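You operate a simulated robot arm through the tools that you are given. There is no shell and no other tool. Be economical: measure what you need, move in short steps, check, and stop when the job is done.

You are at the controls of a simulated robot arm. One attempt, no reset.

JOB
Switch the heat off, let the tunnel cool, then switch the air off.
Fine: both blowers; the air runs till the hot lamp is out.
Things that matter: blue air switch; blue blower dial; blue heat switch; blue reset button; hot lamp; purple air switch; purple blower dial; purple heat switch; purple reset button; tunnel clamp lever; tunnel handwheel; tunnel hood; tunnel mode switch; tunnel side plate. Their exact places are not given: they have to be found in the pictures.

The check looks at the end state, three seconds after you hand in, the way a careful person would. Anything else that was tipped, shoved, dropped, spilled or broken makes it a failure.

ROBOT AND FRAMES
A 7-joint arm with a two-finger gripper, on a carriage that runs on a rail from [-0.971, 1.932] to [0.098, -0.194] (x, y) and turns from -3.526 to 2.286 rad about z. Base frame: it is fixed where the carriage stands at the start and does not move with it; the origin is on the floor, on the carriage's upright axis, x ahead of it, y to its left, z up. Lengths are in m, angles in rad, forces in N, time in s.
Its first joint turns from -2.601 to 2.601 rad. Places, roughly: blue air switch [0.9, -0.1, 1.1]; blue blower dial [1.1, 0.1, 1.3]; blue heat switch [0.9, -0.1, 1.1]; blue reset button [0.9, 0.1, 1.1]; hot lamp [1, -0.1, 1.2]; purple air switch [0.9, -0.2, 1.1]; purple blower dial [1.2, -0.2, 1.3]; purple heat switch [1, -0.2, 1.1]; purple reset button [1.1, -0.3, 1.1]; tunnel clamp lever [0.8, -0.1, 0.6]; tunnel handwheel [0.8, -0.2, 0.6]; tunnel hood [1, -0.1, 1.1]; tunnel mode switch [0.9, -0.3, 0.6]; tunnel side plate [0.8, -0.2, 1]; tunnel star knob [0.8, 0, 1.1]; tunnel width knob [1, -0.4, 1.1]. Payload 2.45 kg.
Tool frame: the origin (TCP) lies between the finger pads and is the grasp point; the fingertips stand 0.026 m ahead of it; z points along the fingers, y is the line along which they close. Largest opening 0.096 m; the body of the gripper starts 0.069 m behind the TCP.
Orientation is told as [roll, pitch, yaw] about the base's x, y, z axes, in that order, counted from this pose: with the fingers straight down and closing along the base's y, the tool's x points along the base's -x, its y along +y and its z along -z.

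CONTROLS
- The arm moves only by the tool nudge_tool. Its argument "rows" is a list of rows, each a list of 3 entries, a list of its own where there are three numbers: the shift along the tool's x, y, z in m, then the turn, a rotation vector about the tool's x, y, z in rad, then the closure, from 0 (fully open) to 1 (shut). In form: [[[dx, dy, dz], [wx, wy, wz], hand], ...]. A call has 1 to 8 rows; each row shifts and turns the commanded pose from where the row before left it, along the tool's axes as they then stand. Rows are played at 5 a second. More than 0.05 m and 0.15 rad between two rows, or a gripper value outside its range, and nothing of the call is played. Where a pose cannot be reached the arm comes as near as it can. A force on the tool above 40 N (or 10 N above the force at the start of the call, whichever is more), or a blocked arm, ends the call early, and 0.2 s more pass. The fingers move at their own pace and stop on an object; they squeeze with about 32 N. The grip force told is the motor's: it shows also when the fingers shut on nothing. Time passes only in rows, and 0.2 s behind the last, so rows that do not move let the fingers close. It gives the time, the measured TCP pose, the force on the tool (base axes), the opening and the grip force at its end, in the units of the frame above (readings bear some noise), with the torque about the TCP (base axes, N m) and any sound that the robot's microphone picked up.
- Cameras (640 x 400 px; columns grow to the right, rows downward): "scene" is now at [0.038, 0.1291, 1.7065]; the picture's right is [-0.36, -0.93, 0.00], its down [-0.52, 0.20, -0.83] and it looks along [0.77, -0.30, -0.56] (base axes); focal length 274 px, centre (320, 200). "wrist" rides on the gripper at [0.082, 0.003, -0.098] in the tool frame; the picture's right is [-0.04, 1.00, 0.00], its down [-0.73, -0.03, -0.68] and it looks along [-0.68, -0.03, 0.73] (tool axes); focal length 256 px, centre (320, 200).
- grab_frame(camera): a new picture of that camera. The clock stands still meanwhile.
- move_column(by): slides the trunk up (or, below 0, down) by that many m; the arm and the scene camera ride with it, the base frame stays. It gives what a move gives, with no picture.
- base_move(legs): drives the robot by 1 to 6 legs, each [ahead, left, turn to the left] in m, m and rad, along the robot's own axes; the way and the turn of a leg run together, so that a leg with both is an arc; at most 1.5 m and 3.142 rad a leg. The arm and the cameras ride along, it lands a little off, and it stops where it bumps. It keeps to its track: a leg is cut to what the track allows. It gives what a move gives.
- head_to(pan, tilt): turns the head with the scene camera to pan (to the left, within 2.705 rad either way) and tilt (down, from -0.506 to 1.204), counted from straight ahead of the robot. It gives what a move gives.
- locate(camera, pixels): for up to 12 pixels [column, row] of the newest picture of that camera ("zoom" is the newest enlarged one), the place [x, y, z] in the base frame of the surface seen there, good to about 0.002 m, but the place of the scene camera against the robot may be out by one fixed shift of up to 0.025 m in any direction. The clock stands still meanwhile.
- zoom(camera, box): a new picture of the part [left, top, right, bottom] of that camera's present view, enlarged. The clock stands still meanwhile.
- finish_job(): hands the job in; it is judged then, once.

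Work in short steps. Measure before you move; look again where a grasp or a placing could have gone wrong, and mend it. You have 80 turns and 60 pictures in all, those below and enlarged ones among them. Open the gripper and draw the arm clear of the work before you hand the job in, unless the task says otherwise; then end with one line.

The tools are called after ">>>" as a command line: name --argument value ..., lists and objects as JSON in quotes. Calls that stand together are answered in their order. nudge_tool: Moves the arm, as the interface text tells. Its arguments: {"type":"object","properties":{"rows":{"type":"array"}},"required":["rows"]} The other tools are called the same way: move_column (by) slides the trunk up or down; base_move (legs) drives the base; head_to (pan, tilt) turns the head that bears the scene camera; grab_frame (camera) takes a picture; locate (camera, pixels) gives the place of the surface under pixels of a picture; zoom (camera, box) takes an enlarged picture of a part of a camera's view; finish_job () hands the job in.

At the start:

```text
clock: 0.0
eef_pos: [0.6579, 0.049, 0.9997]
orientation: [-0.001, 0.001, 0.0]
wrist_force: [0.5, -1.1, -0.8]
wrist_torque: [-0.01, 0.03, 0.01]
gripper_width: 0.0959
gripper_force: 0.1
trunk travel left (down, up): [-0.675, 0.035]
robot x, y, heading: [0.0013, 0.0018, -0.004]
head pan, tilt: [-0.37, 0.597]
```

scene: 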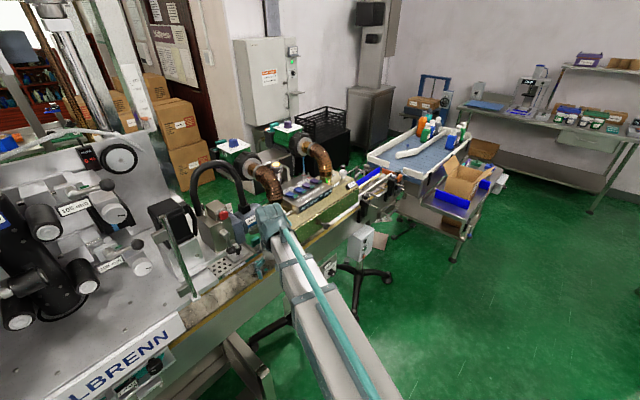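
wrist: 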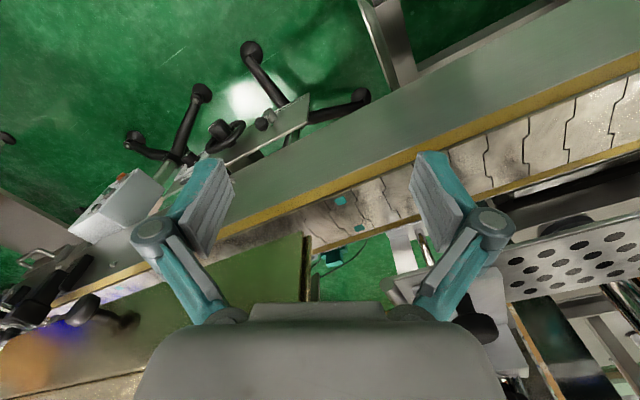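

The scene picture shows the tunnel around (290,175). I enlarge that part.

>>> zoom --camera "scene" --box '[190, 110, 390, 235]'

>>> zoom --camera "scene" --box '[260, 150, 360, 212]'

```text
3.20 times, centred on (290, 172) of scene
```

zoom: 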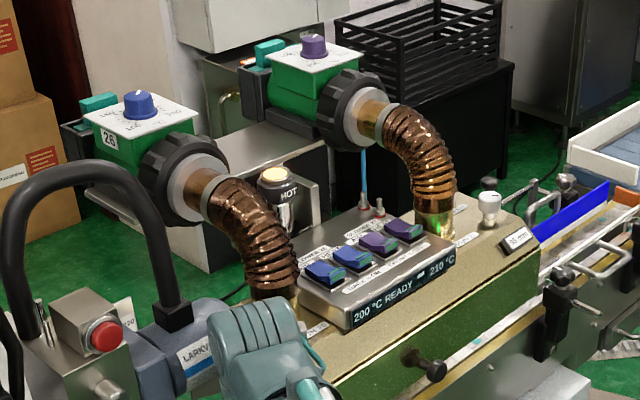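

```text
6.40 times, centred on (310, 181) of scene
```

zoom: 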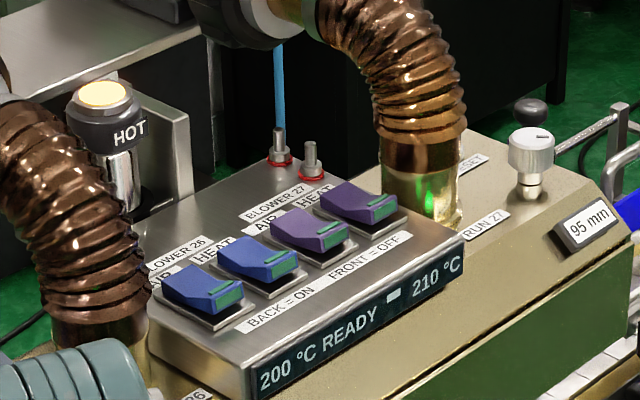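

The four rockers, left to right, are blue air, blue heat, purple air and purple heat. The sign reads "BACK = ON FRONT = OFF", and the HOT lamp is lit. I locate the front edges, back edges and surroundings in the newest zoom.

>>> locate --camera "zoom" --pixels '[[215, 291], [185, 272], [268, 262], [240, 243], [320, 236], [292, 217], [372, 207], [343, 192], [300, 308], [455, 240], [440, 130], [90, 240]]'

>>> locate --camera "zoom" --pixels '[[228, 288], [285, 260], [338, 236], [388, 209], [240, 310], [295, 282], [345, 255], [400, 225], [103, 95], [280, 135], [380, 120], [310, 150]]'

```text
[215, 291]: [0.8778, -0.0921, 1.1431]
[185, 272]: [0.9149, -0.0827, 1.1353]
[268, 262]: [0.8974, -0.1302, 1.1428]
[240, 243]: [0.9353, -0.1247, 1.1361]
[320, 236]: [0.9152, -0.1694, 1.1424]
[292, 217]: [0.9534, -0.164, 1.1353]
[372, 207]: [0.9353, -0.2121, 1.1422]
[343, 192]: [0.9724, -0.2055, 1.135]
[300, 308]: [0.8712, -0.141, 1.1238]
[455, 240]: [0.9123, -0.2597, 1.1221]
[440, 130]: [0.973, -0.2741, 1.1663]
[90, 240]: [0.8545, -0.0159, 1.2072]
```

```text
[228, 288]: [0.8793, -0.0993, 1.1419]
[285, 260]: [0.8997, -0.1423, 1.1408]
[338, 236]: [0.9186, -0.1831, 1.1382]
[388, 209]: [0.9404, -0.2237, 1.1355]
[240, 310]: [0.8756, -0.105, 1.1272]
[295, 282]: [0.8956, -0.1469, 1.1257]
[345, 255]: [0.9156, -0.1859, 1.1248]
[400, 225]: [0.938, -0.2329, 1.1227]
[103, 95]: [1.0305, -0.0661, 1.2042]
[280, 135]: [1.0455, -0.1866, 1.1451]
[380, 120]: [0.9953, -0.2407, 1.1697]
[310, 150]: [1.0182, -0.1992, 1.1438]
```

The rocker tops are at z≈1.143 and the row runs about 0.44 rad clockwise. I raise the arm straight up and close the fingers before going nearer.

>>> nudge_tool --rows '[[[0, 0, -0.04], [0, 0, 0], 0.3], [[0, 0, -0.05], [0, 0, 0], 0.6], [[0, 0, -0.05], [0, 0, 0], 1], [[0, 0, -0.05], [0, 0, 0], 1], [[0, 0, -0.05], [0, 0, 0], 1], [[0, 0, -0.05], [0, 0, 0], 1], [[0, 0, -0.02], [0, 0, 0], 1], [[0, 0, 0], [0, 0, 0], 1]]'

>>> grab_frame --camera "scene"

>>> grab_frame --camera "wrist"

```text
clock: 1.8
eef_pos: [0.6806, 0.0517, 1.264]
orientation: [0.0, -0.017, -0.001]
wrist_force: [-0.7, 0.5, 1.1]
wrist_torque: [-0.04, 0.0, 0.01]
gripper_width: 0.0
gripper_force: 28.5
out of reach, approached as far as the arm can: row 6, 7
trunk travel left (down, up): [-0.675, 0.035]
robot x, y, heading: [0.0008, -0.0032, 0.004]
head pan, tilt: [-0.37, 0.597]
```

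```text
55 pictures are left
```

scene: 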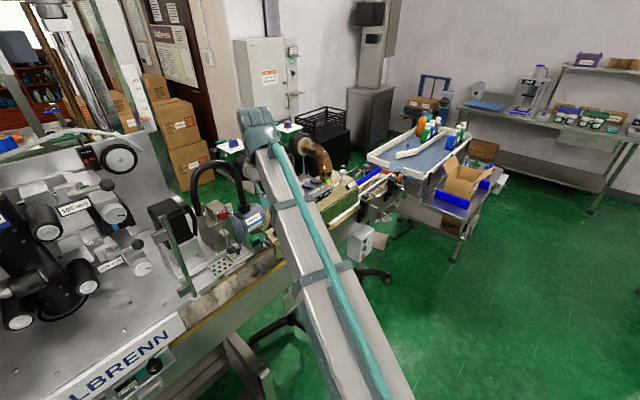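

```text
54 pictures are left
```

wrist: 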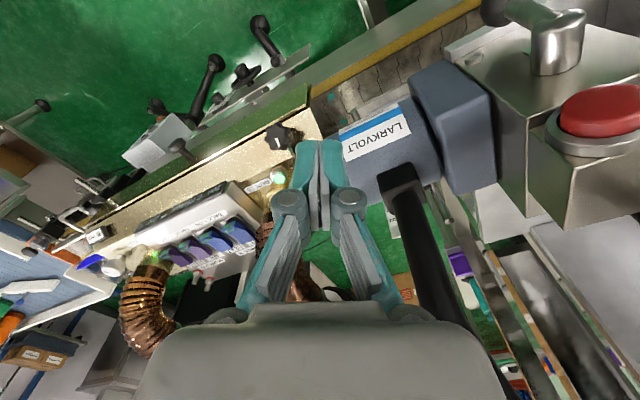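

The hand is at z=1.264 with the fingers shut. The wrist view shows the rockers around (205,245), so I zoom to measure them with the accurate camera.

>>> zoom --camera "wrist" --box '[120, 160, 300, 300]'

```text
2.86 times, centred on (210, 230) of wrist
```

zoom: 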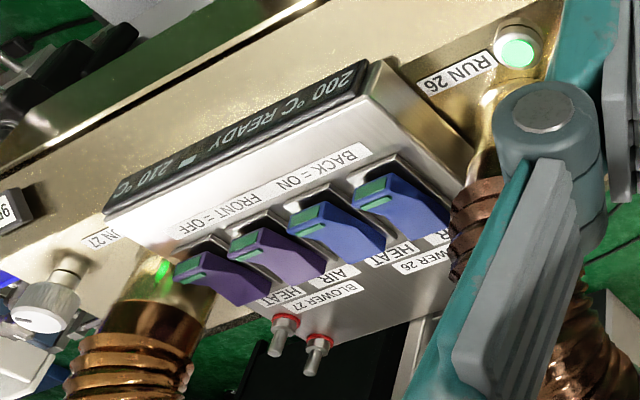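

Front ends (green) are at about (390,195), (322,222), (255,248), (200,270). I locate them.

>>> locate --camera "zoom" --pixels '[[375, 190], [308, 216], [246, 242], [192, 265], [395, 212], [330, 238], [268, 260], [212, 280], [340, 160], [125, 205], [475, 190], [165, 300]]'

```text
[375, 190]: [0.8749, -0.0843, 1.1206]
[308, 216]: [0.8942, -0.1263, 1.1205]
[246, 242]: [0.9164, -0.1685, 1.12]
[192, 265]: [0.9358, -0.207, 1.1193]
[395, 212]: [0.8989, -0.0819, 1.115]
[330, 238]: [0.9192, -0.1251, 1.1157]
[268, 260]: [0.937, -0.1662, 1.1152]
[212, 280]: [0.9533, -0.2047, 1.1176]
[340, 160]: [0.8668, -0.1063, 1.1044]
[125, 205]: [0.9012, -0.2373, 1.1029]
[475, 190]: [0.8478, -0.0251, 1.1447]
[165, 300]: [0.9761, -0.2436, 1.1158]
```

The wrist camera puts the rocker front edges at z≈1.120, so the scene camera is about 0.022 high. They are at about (0.877,-0.086), (0.896,-0.127), (0.917,-0.169) and (0.936,-0.209). The panel faces yaw ≈ +0.46, so I drive along the rail to stand squarer to it.

>>> base_move --legs '[[0.075, -0.15, 0]]'

>>> move_column --by 0.03

>>> zoom --camera "scene" --box '[160, 80, 400, 230]'

>>> grab_frame --camera "wrist"

```text
clock: 3.2
eef_pos: [0.7545, -0.093, 1.2629]
orientation: [0.002, -0.017, 0.0]
wrist_force: [0.3, 1.0, 0.5]
wrist_torque: [0.04, 0.01, 0.01]
gripper_width: 0.0
gripper_force: 28.9
trunk travel left (down, up): [-0.675, 0.035]
robot x, y, heading: [0.0719, -0.143, 0.003]
head pan, tilt: [-0.37, 0.597]
```

```text
clock: 4.0
eef_pos: [0.7555, -0.0932, 1.2927]
orientation: [0.003, -0.017, 0.0]
wrist_force: [-0.4, -0.2, -0.4]
wrist_torque: [0.01, -0.01, 0.0]
gripper_width: 0.0002
gripper_force: 28.6
trunk travel left (down, up): [-0.705, 0.005]
robot x, y, heading: [0.0703, -0.1482, 0.002]
head pan, tilt: [-0.37, 0.597]
```

```text
2.67 times, centred on (280, 155) of scene
```

zoom: 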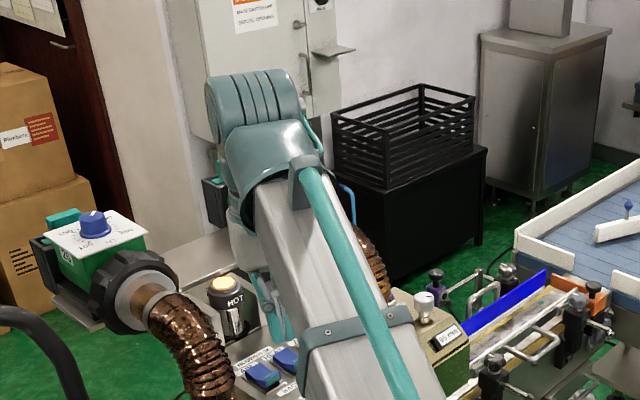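

```text
51 pictures are left
```

wrist: 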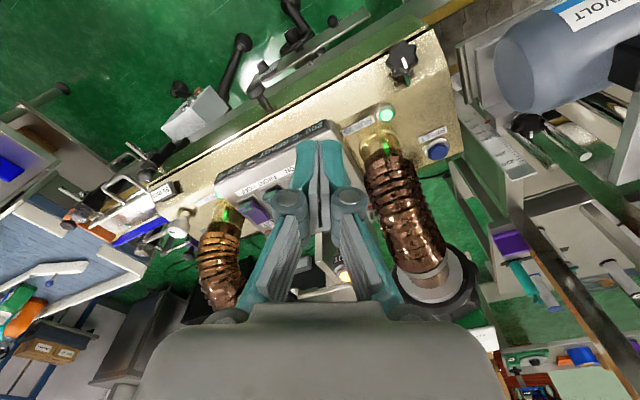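

The hand hangs in front of the panel. I turn it to the panel's yaw (+0.46) and tilt the fingers forward 0.4.

>>> nudge_tool --rows '[[[0, 0, 0], [0, 0, -0.115], 1], [[0, 0, 0], [0, 0, -0.115], 1], [[0, 0, 0], [0, 0, -0.115], 1], [[0, 0, 0], [0, 0, -0.115], 1], [[0, 0, 0], [0, -0.13, 0], 1], [[0, 0, 0], [0, -0.13, 0], 1], [[0, 0, 0], [0, -0.13, 0], 1], [[0, 0, 0], [0, 0, 0], 1]]'

>>> grab_frame --camera "wrist"

```text
clock: 5.8
eef_pos: [0.7556, -0.093, 1.2931]
orientation: [-0.008, -0.409, 0.463]
wrist_force: [0.0, -0.1, -0.6]
wrist_torque: [-0.02, 0.0, 0.0]
gripper_width: 0.0001
gripper_force: 28.7
trunk travel left (down, up): [-0.705, 0.005]
robot x, y, heading: [0.0683, -0.146, -0.004]
head pan, tilt: [-0.37, 0.597]
```

```text
50 pictures are left
```

wrist: 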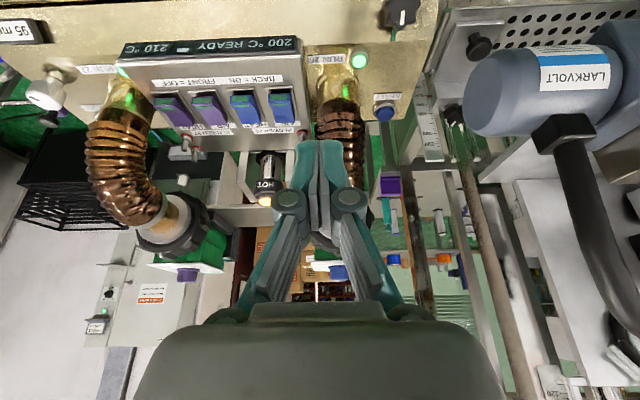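

The view is now square to the panel. I zoom on the rockers for precise positions.

>>> zoom --camera "wrist" --box '[110, 30, 320, 161]'

```text
3.05 times, centred on (215, 96) of wrist
```

zoom: 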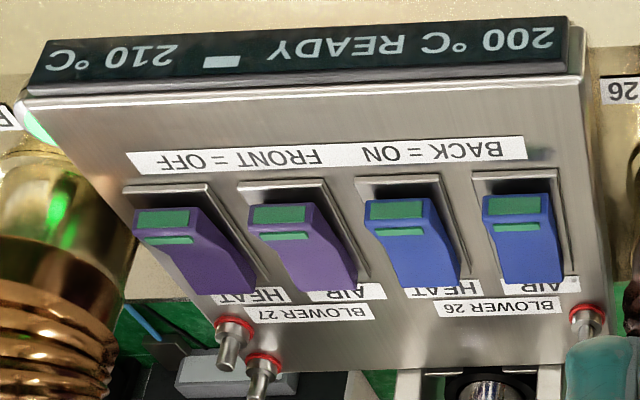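

>>> locate --camera "zoom" --pixels '[[517, 206], [517, 235], [523, 278], [400, 210], [405, 238], [280, 216], [287, 243], [168, 219], [180, 245], [522, 185], [425, 280], [100, 130]]'

```text
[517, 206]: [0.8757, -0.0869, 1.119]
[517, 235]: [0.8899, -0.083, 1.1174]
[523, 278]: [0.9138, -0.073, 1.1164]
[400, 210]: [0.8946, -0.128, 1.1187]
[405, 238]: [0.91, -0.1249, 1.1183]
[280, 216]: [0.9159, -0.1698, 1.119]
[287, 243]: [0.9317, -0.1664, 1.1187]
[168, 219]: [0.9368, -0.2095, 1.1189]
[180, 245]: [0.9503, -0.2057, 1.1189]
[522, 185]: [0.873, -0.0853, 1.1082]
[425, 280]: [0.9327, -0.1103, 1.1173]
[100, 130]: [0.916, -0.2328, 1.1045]
```

Rocker fronts are confirmed, with blue heat at (0.899,-0.126,1.119). I move to a hover about 3 cm above the front end of blue heat.

>>> nudge_tool --rows '[[[-0.02, -0.0313, 0], [0, 0, 0], 1], [[-0.02, -0.0313, 0], [0, 0, 0], 1], [[-0.02, -0.0313, 0], [0, 0, 0], 1], [[0, 0, 0.04], [0, 0, 0], 1], [[0, 0, 0.04], [0, 0, 0], 1], [[0, 0, 0.04], [0, 0, 0], 1], [[0, 0, 0.029], [0, 0, 0], 1], [[0, 0, 0], [0, 0, 0], 1]]'

>>> grab_frame --camera "wrist"

```text
clock: 7.6
eef_pos: [0.8983, -0.1284, 1.1813]
orientation: [-0.006, -0.406, 0.464]
wrist_force: [-0.3, -0.4, 0.2]
wrist_torque: [-0.01, -0.01, 0.04]
gripper_width: 0.0001
gripper_force: 28.7
trunk travel left (down, up): [-0.705, 0.005]
robot x, y, heading: [0.0763, -0.1423, -0.001]
head pan, tilt: [-0.37, 0.597]
```

```text
48 pictures are left
```

wrist: 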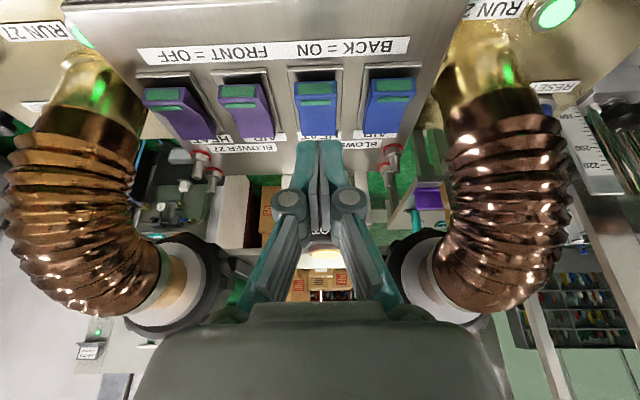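

The fingertips are in line with blue heat at (320,100). I lower straight down (dx:dz = 0.395:0.919) and press in small steps.

>>> nudge_tool --rows '[[[0.0059, 0, 0.0138], [0, 0, 0], 1], [[0.0059, 0, 0.0138], [0, 0, 0], 1], [[0.0016, 0, 0.0037], [0, 0, 0], 1], [[0.0016, 0, 0.0037], [0, 0, 0], 1], [[0, 0, 0], [0, 0, 0], 1]]'

>>> grab_frame --camera "wrist"

```text
clock: 8.8
eef_pos: [0.8993, -0.1279, 1.1452]
orientation: [-0.008, -0.412, 0.465]
wrist_force: [3.5, 0.9, 18.6]
wrist_torque: [0.02, -0.08, -0.05]
gripper_width: 0.0062
gripper_force: 27.8
trunk travel left (down, up): [-0.705, 0.005]
robot x, y, heading: [0.0733, -0.1449, 0.003]
head pan, tilt: [-0.37, 0.597]
```

```text
47 pictures are left
```

wrist: 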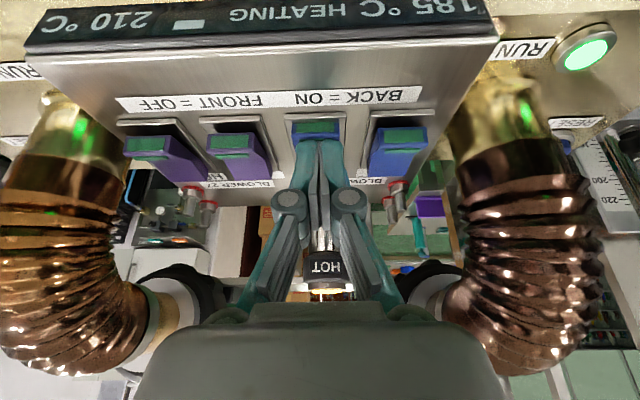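

The force reached 18.6 N and the display now reads "185 °C HEATING". I lift off and check the rocker.

>>> nudge_tool --rows '[[[-0.0059, 0, -0.0138], [0, 0, 0], 1], [[-0.0079, 0, -0.0184], [0, 0, 0], 1], [[0, 0, 0], [0, 0, 0], 1]]'

>>> zoom --camera "wrist" --box '[120, 30, 440, 230]'

```text
clock: 9.6
eef_pos: [0.8981, -0.1271, 1.1774]
orientation: [-0.007, -0.407, 0.462]
wrist_force: [-0.7, 0.1, -0.1]
wrist_torque: [0.01, -0.01, 0.0]
gripper_width: 0.0003
gripper_force: 28.5
trunk travel left (down, up): [-0.705, 0.005]
robot x, y, heading: [0.0765, -0.1482, 0.001]
head pan, tilt: [-0.37, 0.597]
```

```text
2.00 times, centred on (280, 130) of wrist
```

zoom: 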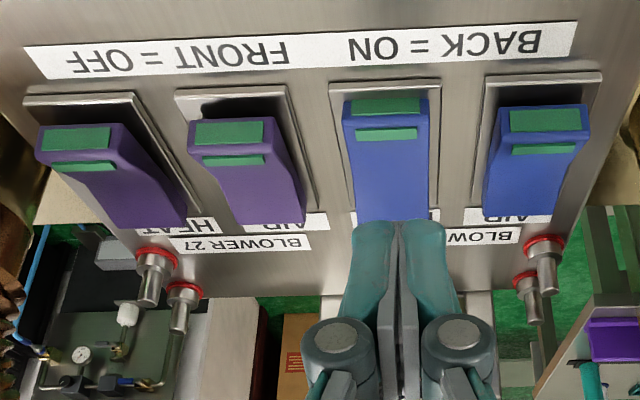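

Blue heat's front end is now down, so it is OFF. Next is purple heat, 0.092 m along the row, but first I measure the purple hose for hand clearance.

>>> grab_frame --camera "wrist"

>>> locate --camera "wrist" --pixels '[[110, 120], [135, 150], [140, 180], [145, 220], [160, 250], [100, 160], [90, 220], [215, 275], [180, 240], [60, 100]]'

```text
45 pictures are left
```

wrist: 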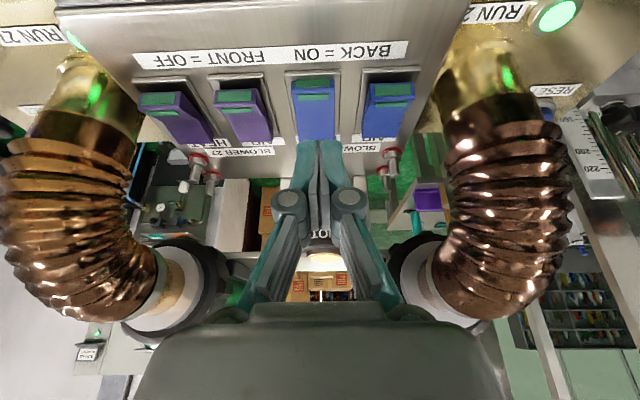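

```text
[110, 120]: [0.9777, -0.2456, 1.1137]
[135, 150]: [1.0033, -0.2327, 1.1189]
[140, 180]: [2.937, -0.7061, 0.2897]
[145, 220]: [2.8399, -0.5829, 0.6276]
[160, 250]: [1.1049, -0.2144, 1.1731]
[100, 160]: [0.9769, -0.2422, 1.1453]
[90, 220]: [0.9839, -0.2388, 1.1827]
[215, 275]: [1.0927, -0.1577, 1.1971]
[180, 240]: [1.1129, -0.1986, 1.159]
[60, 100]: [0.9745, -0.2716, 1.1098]
```

The hose surface nearest the purple heat rocker lies about 2.5 cm behind the hand plane, and the hand leans away from it, so it clears. I slide along the row to purple heat.

>>> nudge_tool --rows '[[[0, -0.0306, 0], [0, 0, 0], 1], [[0, -0.0306, 0], [0, 0, 0], 1], [[0, -0.0306, 0], [0, 0, 0], 1], [[0, 0, 0], [0, 0, 0], 1]]'

>>> grab_frame --camera "wrist"

```text
clock: 10.6
eef_pos: [0.9422, -0.2101, 1.178]
orientation: [-0.006, -0.407, 0.465]
wrist_force: [0.4, 0.2, -0.6]
wrist_torque: [-0.02, 0.0, -0.03]
gripper_width: 0.0001
gripper_force: 28.3
trunk travel left (down, up): [-0.705, 0.005]
robot x, y, heading: [0.0732, -0.1449, 0.001]
head pan, tilt: [-0.37, 0.597]
```

```text
44 pictures are left
```

wrist: 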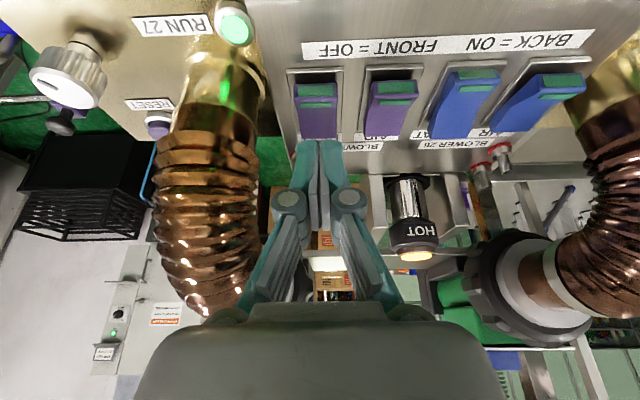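

The fingers line up with purple heat at (317,105). I press to the same depth.

>>> nudge_tool --rows '[[[0.0055, 0, 0.0127], [0, 0, 0], 1], [[0.0051, 0, 0.0119], [0, 0, 0], 1], [[0.0016, 0, 0.0037], [0, 0, 0], 1], [[0.0016, 0, 0.0037], [0, 0, 0], 1], [[0, 0, 0], [0, 0, 0], 1]]'

>>> nudge_tool --rows '[[[-0.0059, 0, -0.0138], [0, 0, 0], 1], [[-0.0079, 0, -0.0184], [0, 0, 0], 1], [[0, 0, 0], [0, 0, 0], 1]]'

>>> grab_frame --camera "wrist"

```text
clock: 11.8
eef_pos: [0.94, -0.2098, 1.1451]
orientation: [-0.01, -0.41, 0.465]
wrist_force: [2.3, -0.1, 16.2]
wrist_torque: [0.0, -0.03, 0.01]
gripper_width: 0.006
gripper_force: 28.5
trunk travel left (down, up): [-0.705, 0.005]
robot x, y, heading: [0.0746, -0.1432, 0.004]
head pan, tilt: [-0.37, 0.597]
```

```text
clock: 12.6
eef_pos: [0.9394, -0.2103, 1.1775]
orientation: [-0.006, -0.406, 0.464]
wrist_force: [0.3, -0.3, -0.2]
wrist_torque: [-0.01, -0.04, 0.01]
gripper_width: 0.0
gripper_force: 28.3
trunk travel left (down, up): [-0.705, 0.005]
robot x, y, heading: [0.0722, -0.1445, 0.001]
head pan, tilt: [-0.37, 0.597]
```

```text
43 pictures are left
```

wrist: 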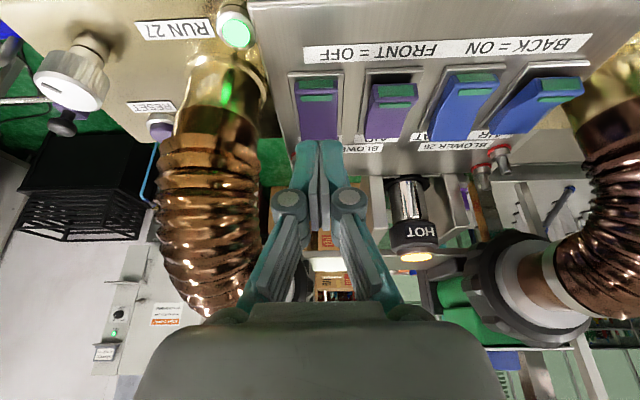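

Purple heat seems to have tipped too, so I zoom in to compare.

>>> zoom --camera "wrist" --box '[270, 30, 600, 230]'

```text
1.94 times, centred on (435, 130) of wrist
```

zoom: 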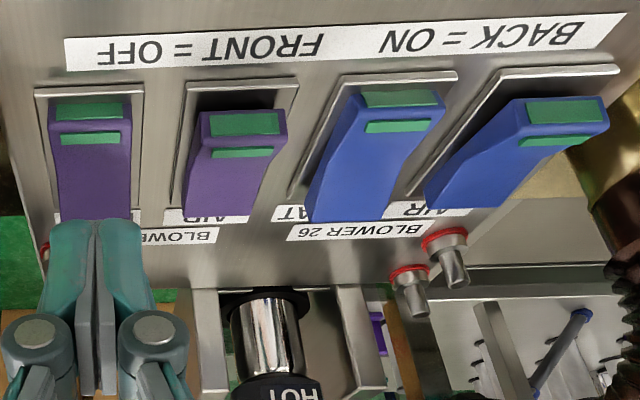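

Both heat rockers now have their fronts down (OFF), and both air rockers are still ON. I back up 4 cm over purple air and wait for the lamp.

>>> nudge_tool --rows '[[[-0.012, 0.015, -0.03], [0, 0, 0], 1], [[-0.004, 0.03, -0.01], [0, 0, 0], 1], [[0, 0, 0], [0, 0, 0], 1], [[0, 0, 0], [0, 0, 0], 1], [[0, 0, 0], [0, 0, 0], 1], [[0, 0, 0], [0, 0, 0], 1], [[0, 0, 0], [0, 0, 0], 1], [[0, 0, 0], [0, 0, 0], 1]]'

>>> nudge_tool --rows '[[[0, 0, 0], [0, 0, 0], 1], [[0, 0, 0], [0, 0, 0], 1], [[0, 0, 0], [0, 0, 0], 1], [[0, 0, 0], [0, 0, 0], 1], [[0, 0, 0], [0, 0, 0], 1], [[0, 0, 0], [0, 0, 0], 1], [[0, 0, 0], [0, 0, 0], 1], [[0, 0, 0], [0, 0, 0], 1]]'

>>> grab_frame --camera "wrist"

>>> grab_frame --camera "scene"

```text
clock: 14.4
eef_pos: [0.9179, -0.1667, 1.2204]
orientation: [-0.006, -0.407, 0.464]
wrist_force: [0.1, -0.2, -0.2]
wrist_torque: [0.0, -0.02, 0.0]
gripper_width: 0.0
gripper_force: 28.7
trunk travel left (down, up): [-0.705, 0.005]
robot x, y, heading: [0.0709, -0.1446, -0.003]
head pan, tilt: [-0.37, 0.597]
```

```text
clock: 16.2
eef_pos: [0.9179, -0.1678, 1.2218]
orientation: [-0.008, -0.408, 0.464]
wrist_force: [0.7, -0.6, 0.1]
wrist_torque: [0.02, 0.0, -0.02]
gripper_width: 0.0
gripper_force: 28.3
trunk travel left (down, up): [-0.705, 0.005]
robot x, y, heading: [0.0738, -0.1454, -0.001]
head pan, tilt: [-0.37, 0.597]
```

```text
41 pictures are left
```

wrist: 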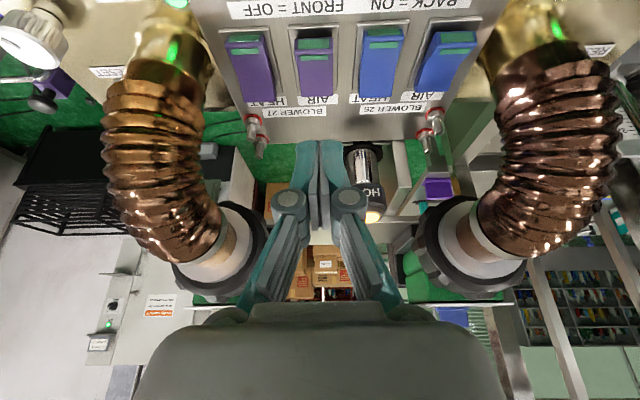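

```text
40 pictures are left
```

scene: 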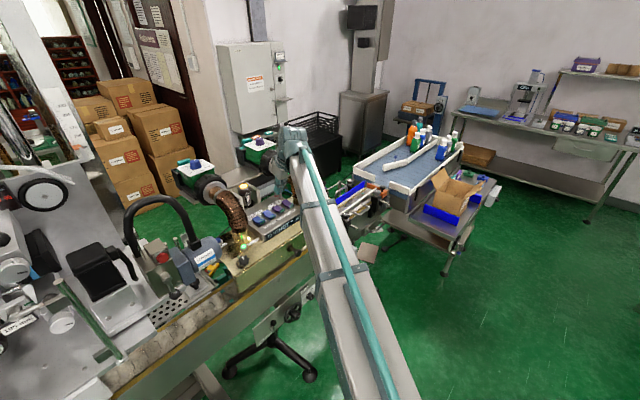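

The lamp at scene (247,190) and the panel at (270,215) are both in the scene view. I wait and then zoom there.

>>> nudge_tool --rows '[[[0, 0, 0], [0, 0, 0], 1], [[0, 0, 0], [0, 0, 0], 1], [[0, 0, 0], [0, 0, 0], 1], [[0, 0, 0], [0, 0, 0], 1], [[0, 0, 0], [0, 0, 0], 1], [[0, 0, 0], [0, 0, 0], 1], [[0, 0, 0], [0, 0, 0], 1], [[0, 0, 0], [0, 0, 0], 1]]'

>>> nudge_tool --rows '[[[0, 0, 0], [0, 0, 0], 1], [[0, 0, 0], [0, 0, 0], 1], [[0, 0, 0], [0, 0, 0], 1], [[0, 0, 0], [0, 0, 0], 1], [[0, 0, 0], [0, 0, 0], 1], [[0, 0, 0], [0, 0, 0], 1], [[0, 0, 0], [0, 0, 0], 1], [[0, 0, 0], [0, 0, 0], 1]]'

>>> zoom --camera "scene" --box '[210, 165, 320, 250]'

```text
clock: 18.0
eef_pos: [0.9192, -0.1685, 1.2219]
orientation: [-0.005, -0.407, 0.464]
wrist_force: [-0.8, -0.5, -0.1]
wrist_torque: [0.01, -0.01, -0.04]
gripper_width: 0.0
gripper_force: 28.9
trunk travel left (down, up): [-0.705, 0.005]
robot x, y, heading: [0.0705, -0.1469, -0.003]
head pan, tilt: [-0.37, 0.597]
```

```text
clock: 19.8
eef_pos: [0.9184, -0.1681, 1.222]
orientation: [-0.009, -0.408, 0.463]
wrist_force: [-0.7, -0.1, -0.4]
wrist_torque: [-0.03, 0.01, 0.0]
gripper_width: 0.0001
gripper_force: 28.6
trunk travel left (down, up): [-0.705, 0.005]
robot x, y, heading: [0.0754, -0.1434, 0.001]
head pan, tilt: [-0.37, 0.597]
```

```text
4.71 times, centred on (265, 208) of scene
```

zoom: 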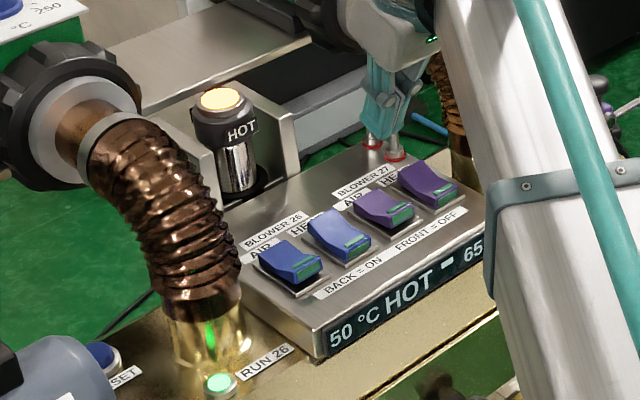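

The display reads 50 °C HOT and 65 °C, and the lamp is still lit. I wait more.

>>> nudge_tool --rows '[[[0, 0, 0], [0, 0, 0], 1], [[0, 0, 0], [0, 0, 0], 1], [[0, 0, 0], [0, 0, 0], 1], [[0, 0, 0], [0, 0, 0], 1], [[0, 0, 0], [0, 0, 0], 1], [[0, 0, 0], [0, 0, 0], 1], [[0, 0, 0], [0, 0, 0], 1], [[0, 0, 0], [0, 0, 0], 1]]'

>>> nudge_tool --rows '[[[0, 0, 0], [0, 0, 0], 1], [[0, 0, 0], [0, 0, 0], 1], [[0, 0, 0], [0, 0, 0], 1], [[0, 0, 0], [0, 0, 0], 1], [[0, 0, 0], [0, 0, 0], 1], [[0, 0, 0], [0, 0, 0], 1], [[0, 0, 0], [0, 0, 0], 1], [[0, 0, 0], [0, 0, 0], 1]]'

>>> zoom --camera "scene" --box '[210, 165, 320, 250]'

```text
clock: 21.6
eef_pos: [0.9187, -0.1685, 1.221]
orientation: [-0.006, -0.406, 0.465]
wrist_force: [-0.4, -0.1, 0.6]
wrist_torque: [0.02, 0.0, 0.02]
gripper_width: 0.0
gripper_force: 28.2
trunk travel left (down, up): [-0.705, 0.005]
robot x, y, heading: [0.0705, -0.1482, -0.005]
head pan, tilt: [-0.37, 0.597]
```

```text
clock: 23.4
eef_pos: [0.918, -0.168, 1.2226]
orientation: [-0.009, -0.407, 0.466]
wrist_force: [0.4, -0.4, 0.0]
wrist_torque: [0.01, -0.01, 0.01]
gripper_width: 0.0
gripper_force: 28.8
trunk travel left (down, up): [-0.705, 0.005]
robot x, y, heading: [0.0742, -0.1478, -0.001]
head pan, tilt: [-0.37, 0.597]
```

```text
4.71 times, centred on (265, 208) of scene
```

zoom: 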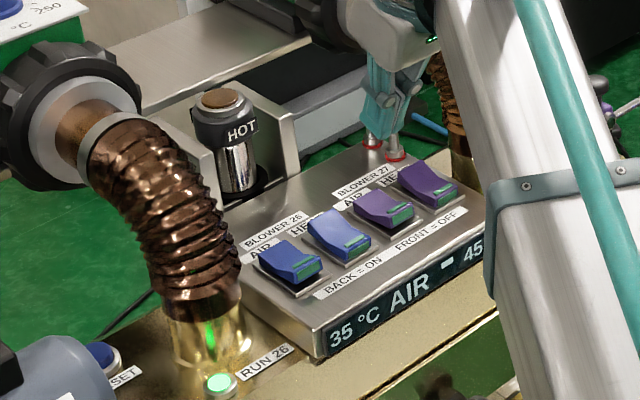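

The lamp is out and the display reads "35 °C AIR - 45". The hand is already over purple air, so I lower to hover and check both lamp and alignment.

>>> nudge_tool --rows '[[[0.008, -0.0008, 0.02], [0, 0, 0], 1], [[0.008, -0.0008, 0.02], [0, 0, 0], 1], [[0, 0, 0], [0, 0, 0], 1], [[0, 0, 0], [0, 0, 0], 1], [[0, 0, 0], [0, 0, 0], 1]]'

>>> grab_frame --camera "wrist"

```text
clock: 24.6
eef_pos: [0.9209, -0.1695, 1.178]
orientation: [-0.005, -0.407, 0.465]
wrist_force: [0.9, 0.4, -0.1]
wrist_torque: [0.0, 0.02, -0.01]
gripper_width: 0.0
gripper_force: 28.5
trunk travel left (down, up): [-0.705, 0.005]
robot x, y, heading: [0.0727, -0.1468, -0.0]
head pan, tilt: [-0.37, 0.597]
```

```text
37 pictures are left
```

wrist: 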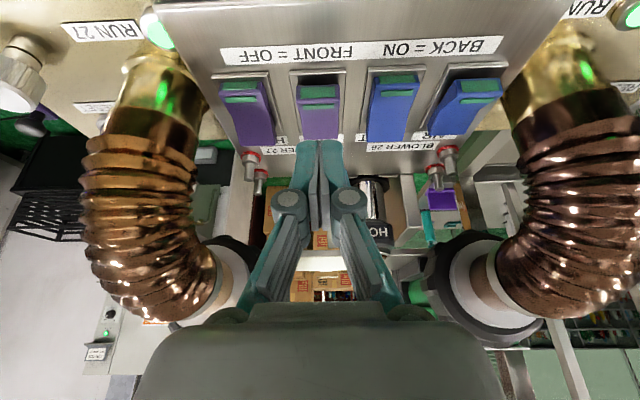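

The fingers are aligned with purple air at (320,105) and the lamp looks unlit. I press, lift, then slide the 0.0458 m × 2 (≈0.092 m) to blue air.

>>> nudge_tool --rows '[[[0.0055, 0, 0.0127], [0, 0, 0], 1], [[0.0051, 0, 0.0119], [0, 0, 0], 1], [[0.0016, 0, 0.0037], [0, 0, 0], 1], [[0.0016, 0, 0.0037], [0, 0, 0], 1], [[0, 0, 0], [0, 0, 0], 1]]'

>>> nudge_tool --rows '[[[-0.0059, 0, -0.0138], [0, 0, 0], 1], [[-0.0079, 0, -0.0184], [0, 0, 0], 1], [[0, 0.0306, 0], [0, 0, 0], 1], [[0, 0.0306, 0], [0, 0, 0], 1], [[0, 0.0306, 0], [0, 0, 0], 1], [[0, 0, 0], [0, 0, 0], 1]]'

>>> grab_frame --camera "wrist"

>>> zoom --camera "scene" --box '[210, 165, 320, 250]'

```text
clock: 25.8
eef_pos: [0.9204, -0.1706, 1.1454]
orientation: [-0.01, -0.409, 0.464]
wrist_force: [3.9, 0.3, 11.0]
wrist_torque: [0.06, -0.08, 0.0]
gripper_width: 0.0061
gripper_force: 28.8
trunk travel left (down, up): [-0.705, 0.005]
robot x, y, heading: [0.0737, -0.1439, 0.001]
head pan, tilt: [-0.37, 0.597]
```

```text
clock: 27.2
eef_pos: [0.8816, -0.0873, 1.1786]
orientation: [-0.008, -0.407, 0.463]
wrist_force: [0.6, -0.2, -0.2]
wrist_torque: [0.01, -0.01, 0.01]
gripper_width: 0.0
gripper_force: 28.3
trunk travel left (down, up): [-0.705, 0.005]
robot x, y, heading: [0.0712, -0.1439, -0.001]
head pan, tilt: [-0.37, 0.597]
```

```text
36 pictures are left
```

wrist: 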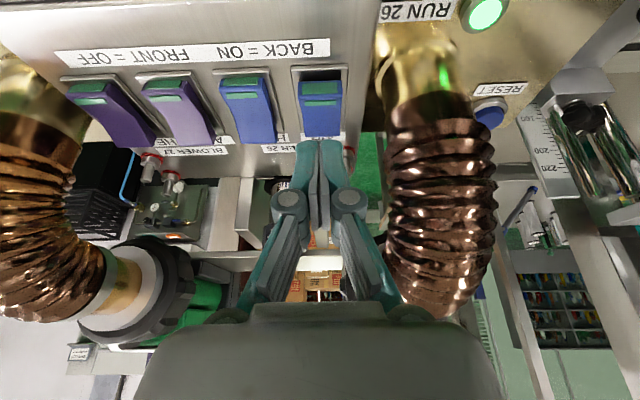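

```text
4.71 times, centred on (265, 208) of scene
```

zoom: 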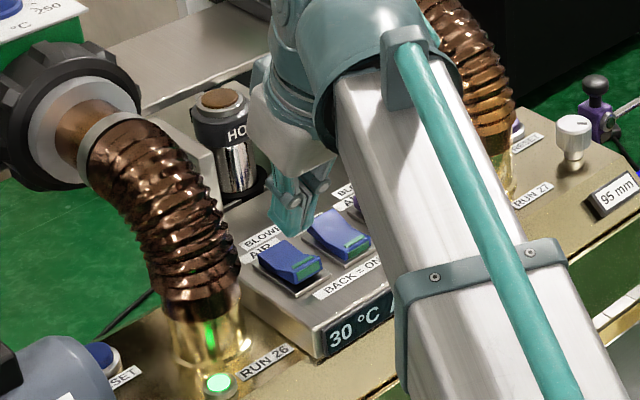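

Purple air's front is down, the lamp stays out, and the hand is aligned with blue air at (320,100). I press it, lift, and retreat up along the tool axis.

>>> nudge_tool --rows '[[[0.0055, 0, 0.0127], [0, 0, 0], 1], [[0.0055, 0, 0.0127], [0, 0, 0], 1], [[0.0016, 0, 0.0037], [0, 0, 0], 1], [[0.0016, 0, 0.0037], [0, 0, 0], 1], [[0, 0, 0], [0, 0, 0], 1]]'

>>> nudge_tool --rows '[[[-0.0059, 0, -0.0138], [0, 0, 0], 1], [[-0.0079, 0, -0.0184], [0, 0, 0], 1], [[0, 0, -0.03], [0, 0, 0], 1], [[0, 0, -0.03], [0, 0, 0], 1], [[0.02, 0, -0.03], [0, 0, 0], 1], [[0, 0, 0], [0, 0, 0], 1]]'

>>> grab_frame --camera "wrist"

```text
clock: 28.4
eef_pos: [0.8795, -0.0891, 1.1463]
orientation: [-0.009, -0.412, 0.464]
wrist_force: [5.2, -0.1, 20.9]
wrist_torque: [0.01, -0.1, -0.05]
gripper_width: 0.0061
gripper_force: 29.0
trunk travel left (down, up): [-0.705, 0.005]
robot x, y, heading: [0.0704, -0.148, -0.001]
head pan, tilt: [-0.37, 0.597]
```

```text
clock: 29.8
eef_pos: [0.8299, -0.1124, 1.2543]
orientation: [-0.007, -0.407, 0.464]
wrist_force: [0.2, -0.6, 0.3]
wrist_torque: [-0.01, -0.02, -0.03]
gripper_width: 0.0
gripper_force: 28.6
trunk travel left (down, up): [-0.705, 0.005]
robot x, y, heading: [0.0731, -0.1437, 0.002]
head pan, tilt: [-0.37, 0.597]
```

```text
34 pictures are left
```

wrist: 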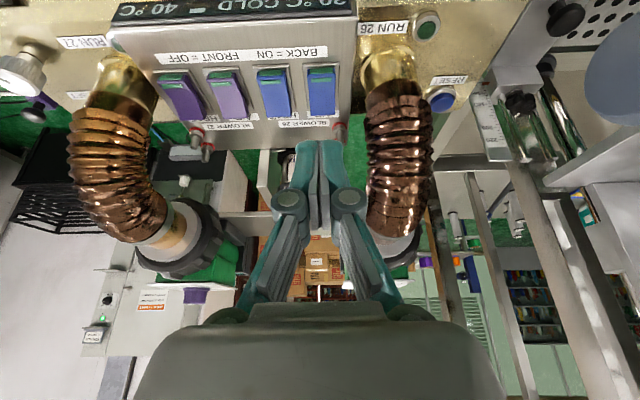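

The display shows "COLD" and both RUN lamps are dark. I draw back 10 cm, open the gripper, and verify with a zoom.

>>> nudge_tool --rows '[[[0.04, 0, -0.02], [0, 0, 0], 1], [[0.04, 0, -0.02], [0, 0, 0], 1], [[0.01, 0, 0], [0, 0, 0], 0.6], [[0, 0, 0], [0, 0, 0], 0], [[0, 0, 0], [0, 0, 0], 0], [[0, 0, 0], [0, 0, 0], 0], [[0, 0, 0], [0, 0, 0], 0]]'

>>> zoom --camera "wrist" --box '[60, 0, 480, 262]'

>>> grab_frame --camera "scene"

```text
clock: 31.4
eef_pos: [0.7426, -0.1557, 1.2534]
orientation: [-0.007, -0.405, 0.464]
wrist_force: [0.1, 0.1, -0.3]
wrist_torque: [-0.01, -0.02, -0.05]
gripper_width: 0.096
gripper_force: 0.0
trunk travel left (down, up): [-0.705, 0.005]
robot x, y, heading: [0.0734, -0.1438, -0.008]
head pan, tilt: [-0.37, 0.597]
```

```text
1.52 times, centred on (270, 131) of wrist
```

zoom: 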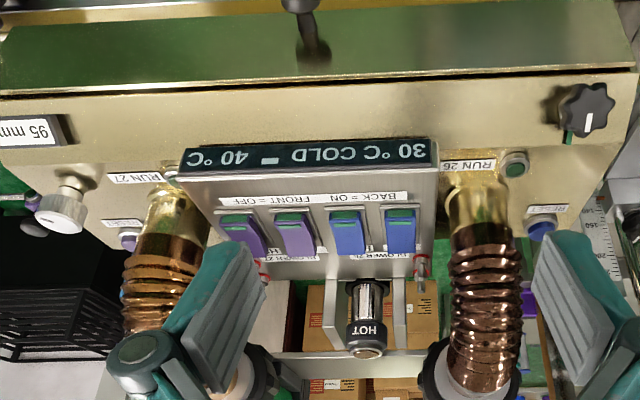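

```text
32 pictures are left
```

scene: 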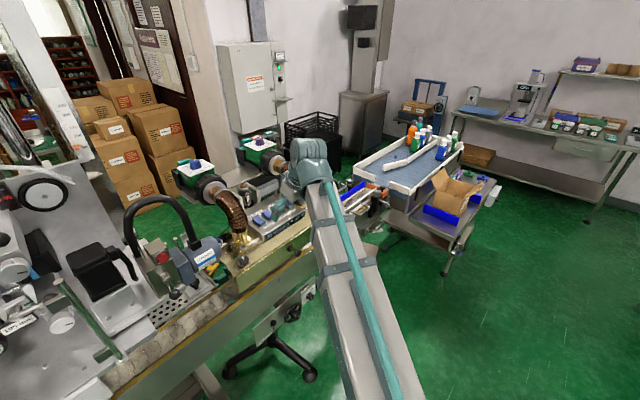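

All four rockers are OFF, the display reads "30 °C COLD - 40 °C", the lamp is out, the gripper is open and the arm is clear. I hand in.

>>> finish_job

```text
The job is handed in.
```

I switched off both heats, left the air running until the hot lamp went out, then switched off both airs; the display reads COLD, the arm is clear, and the job is handed in.
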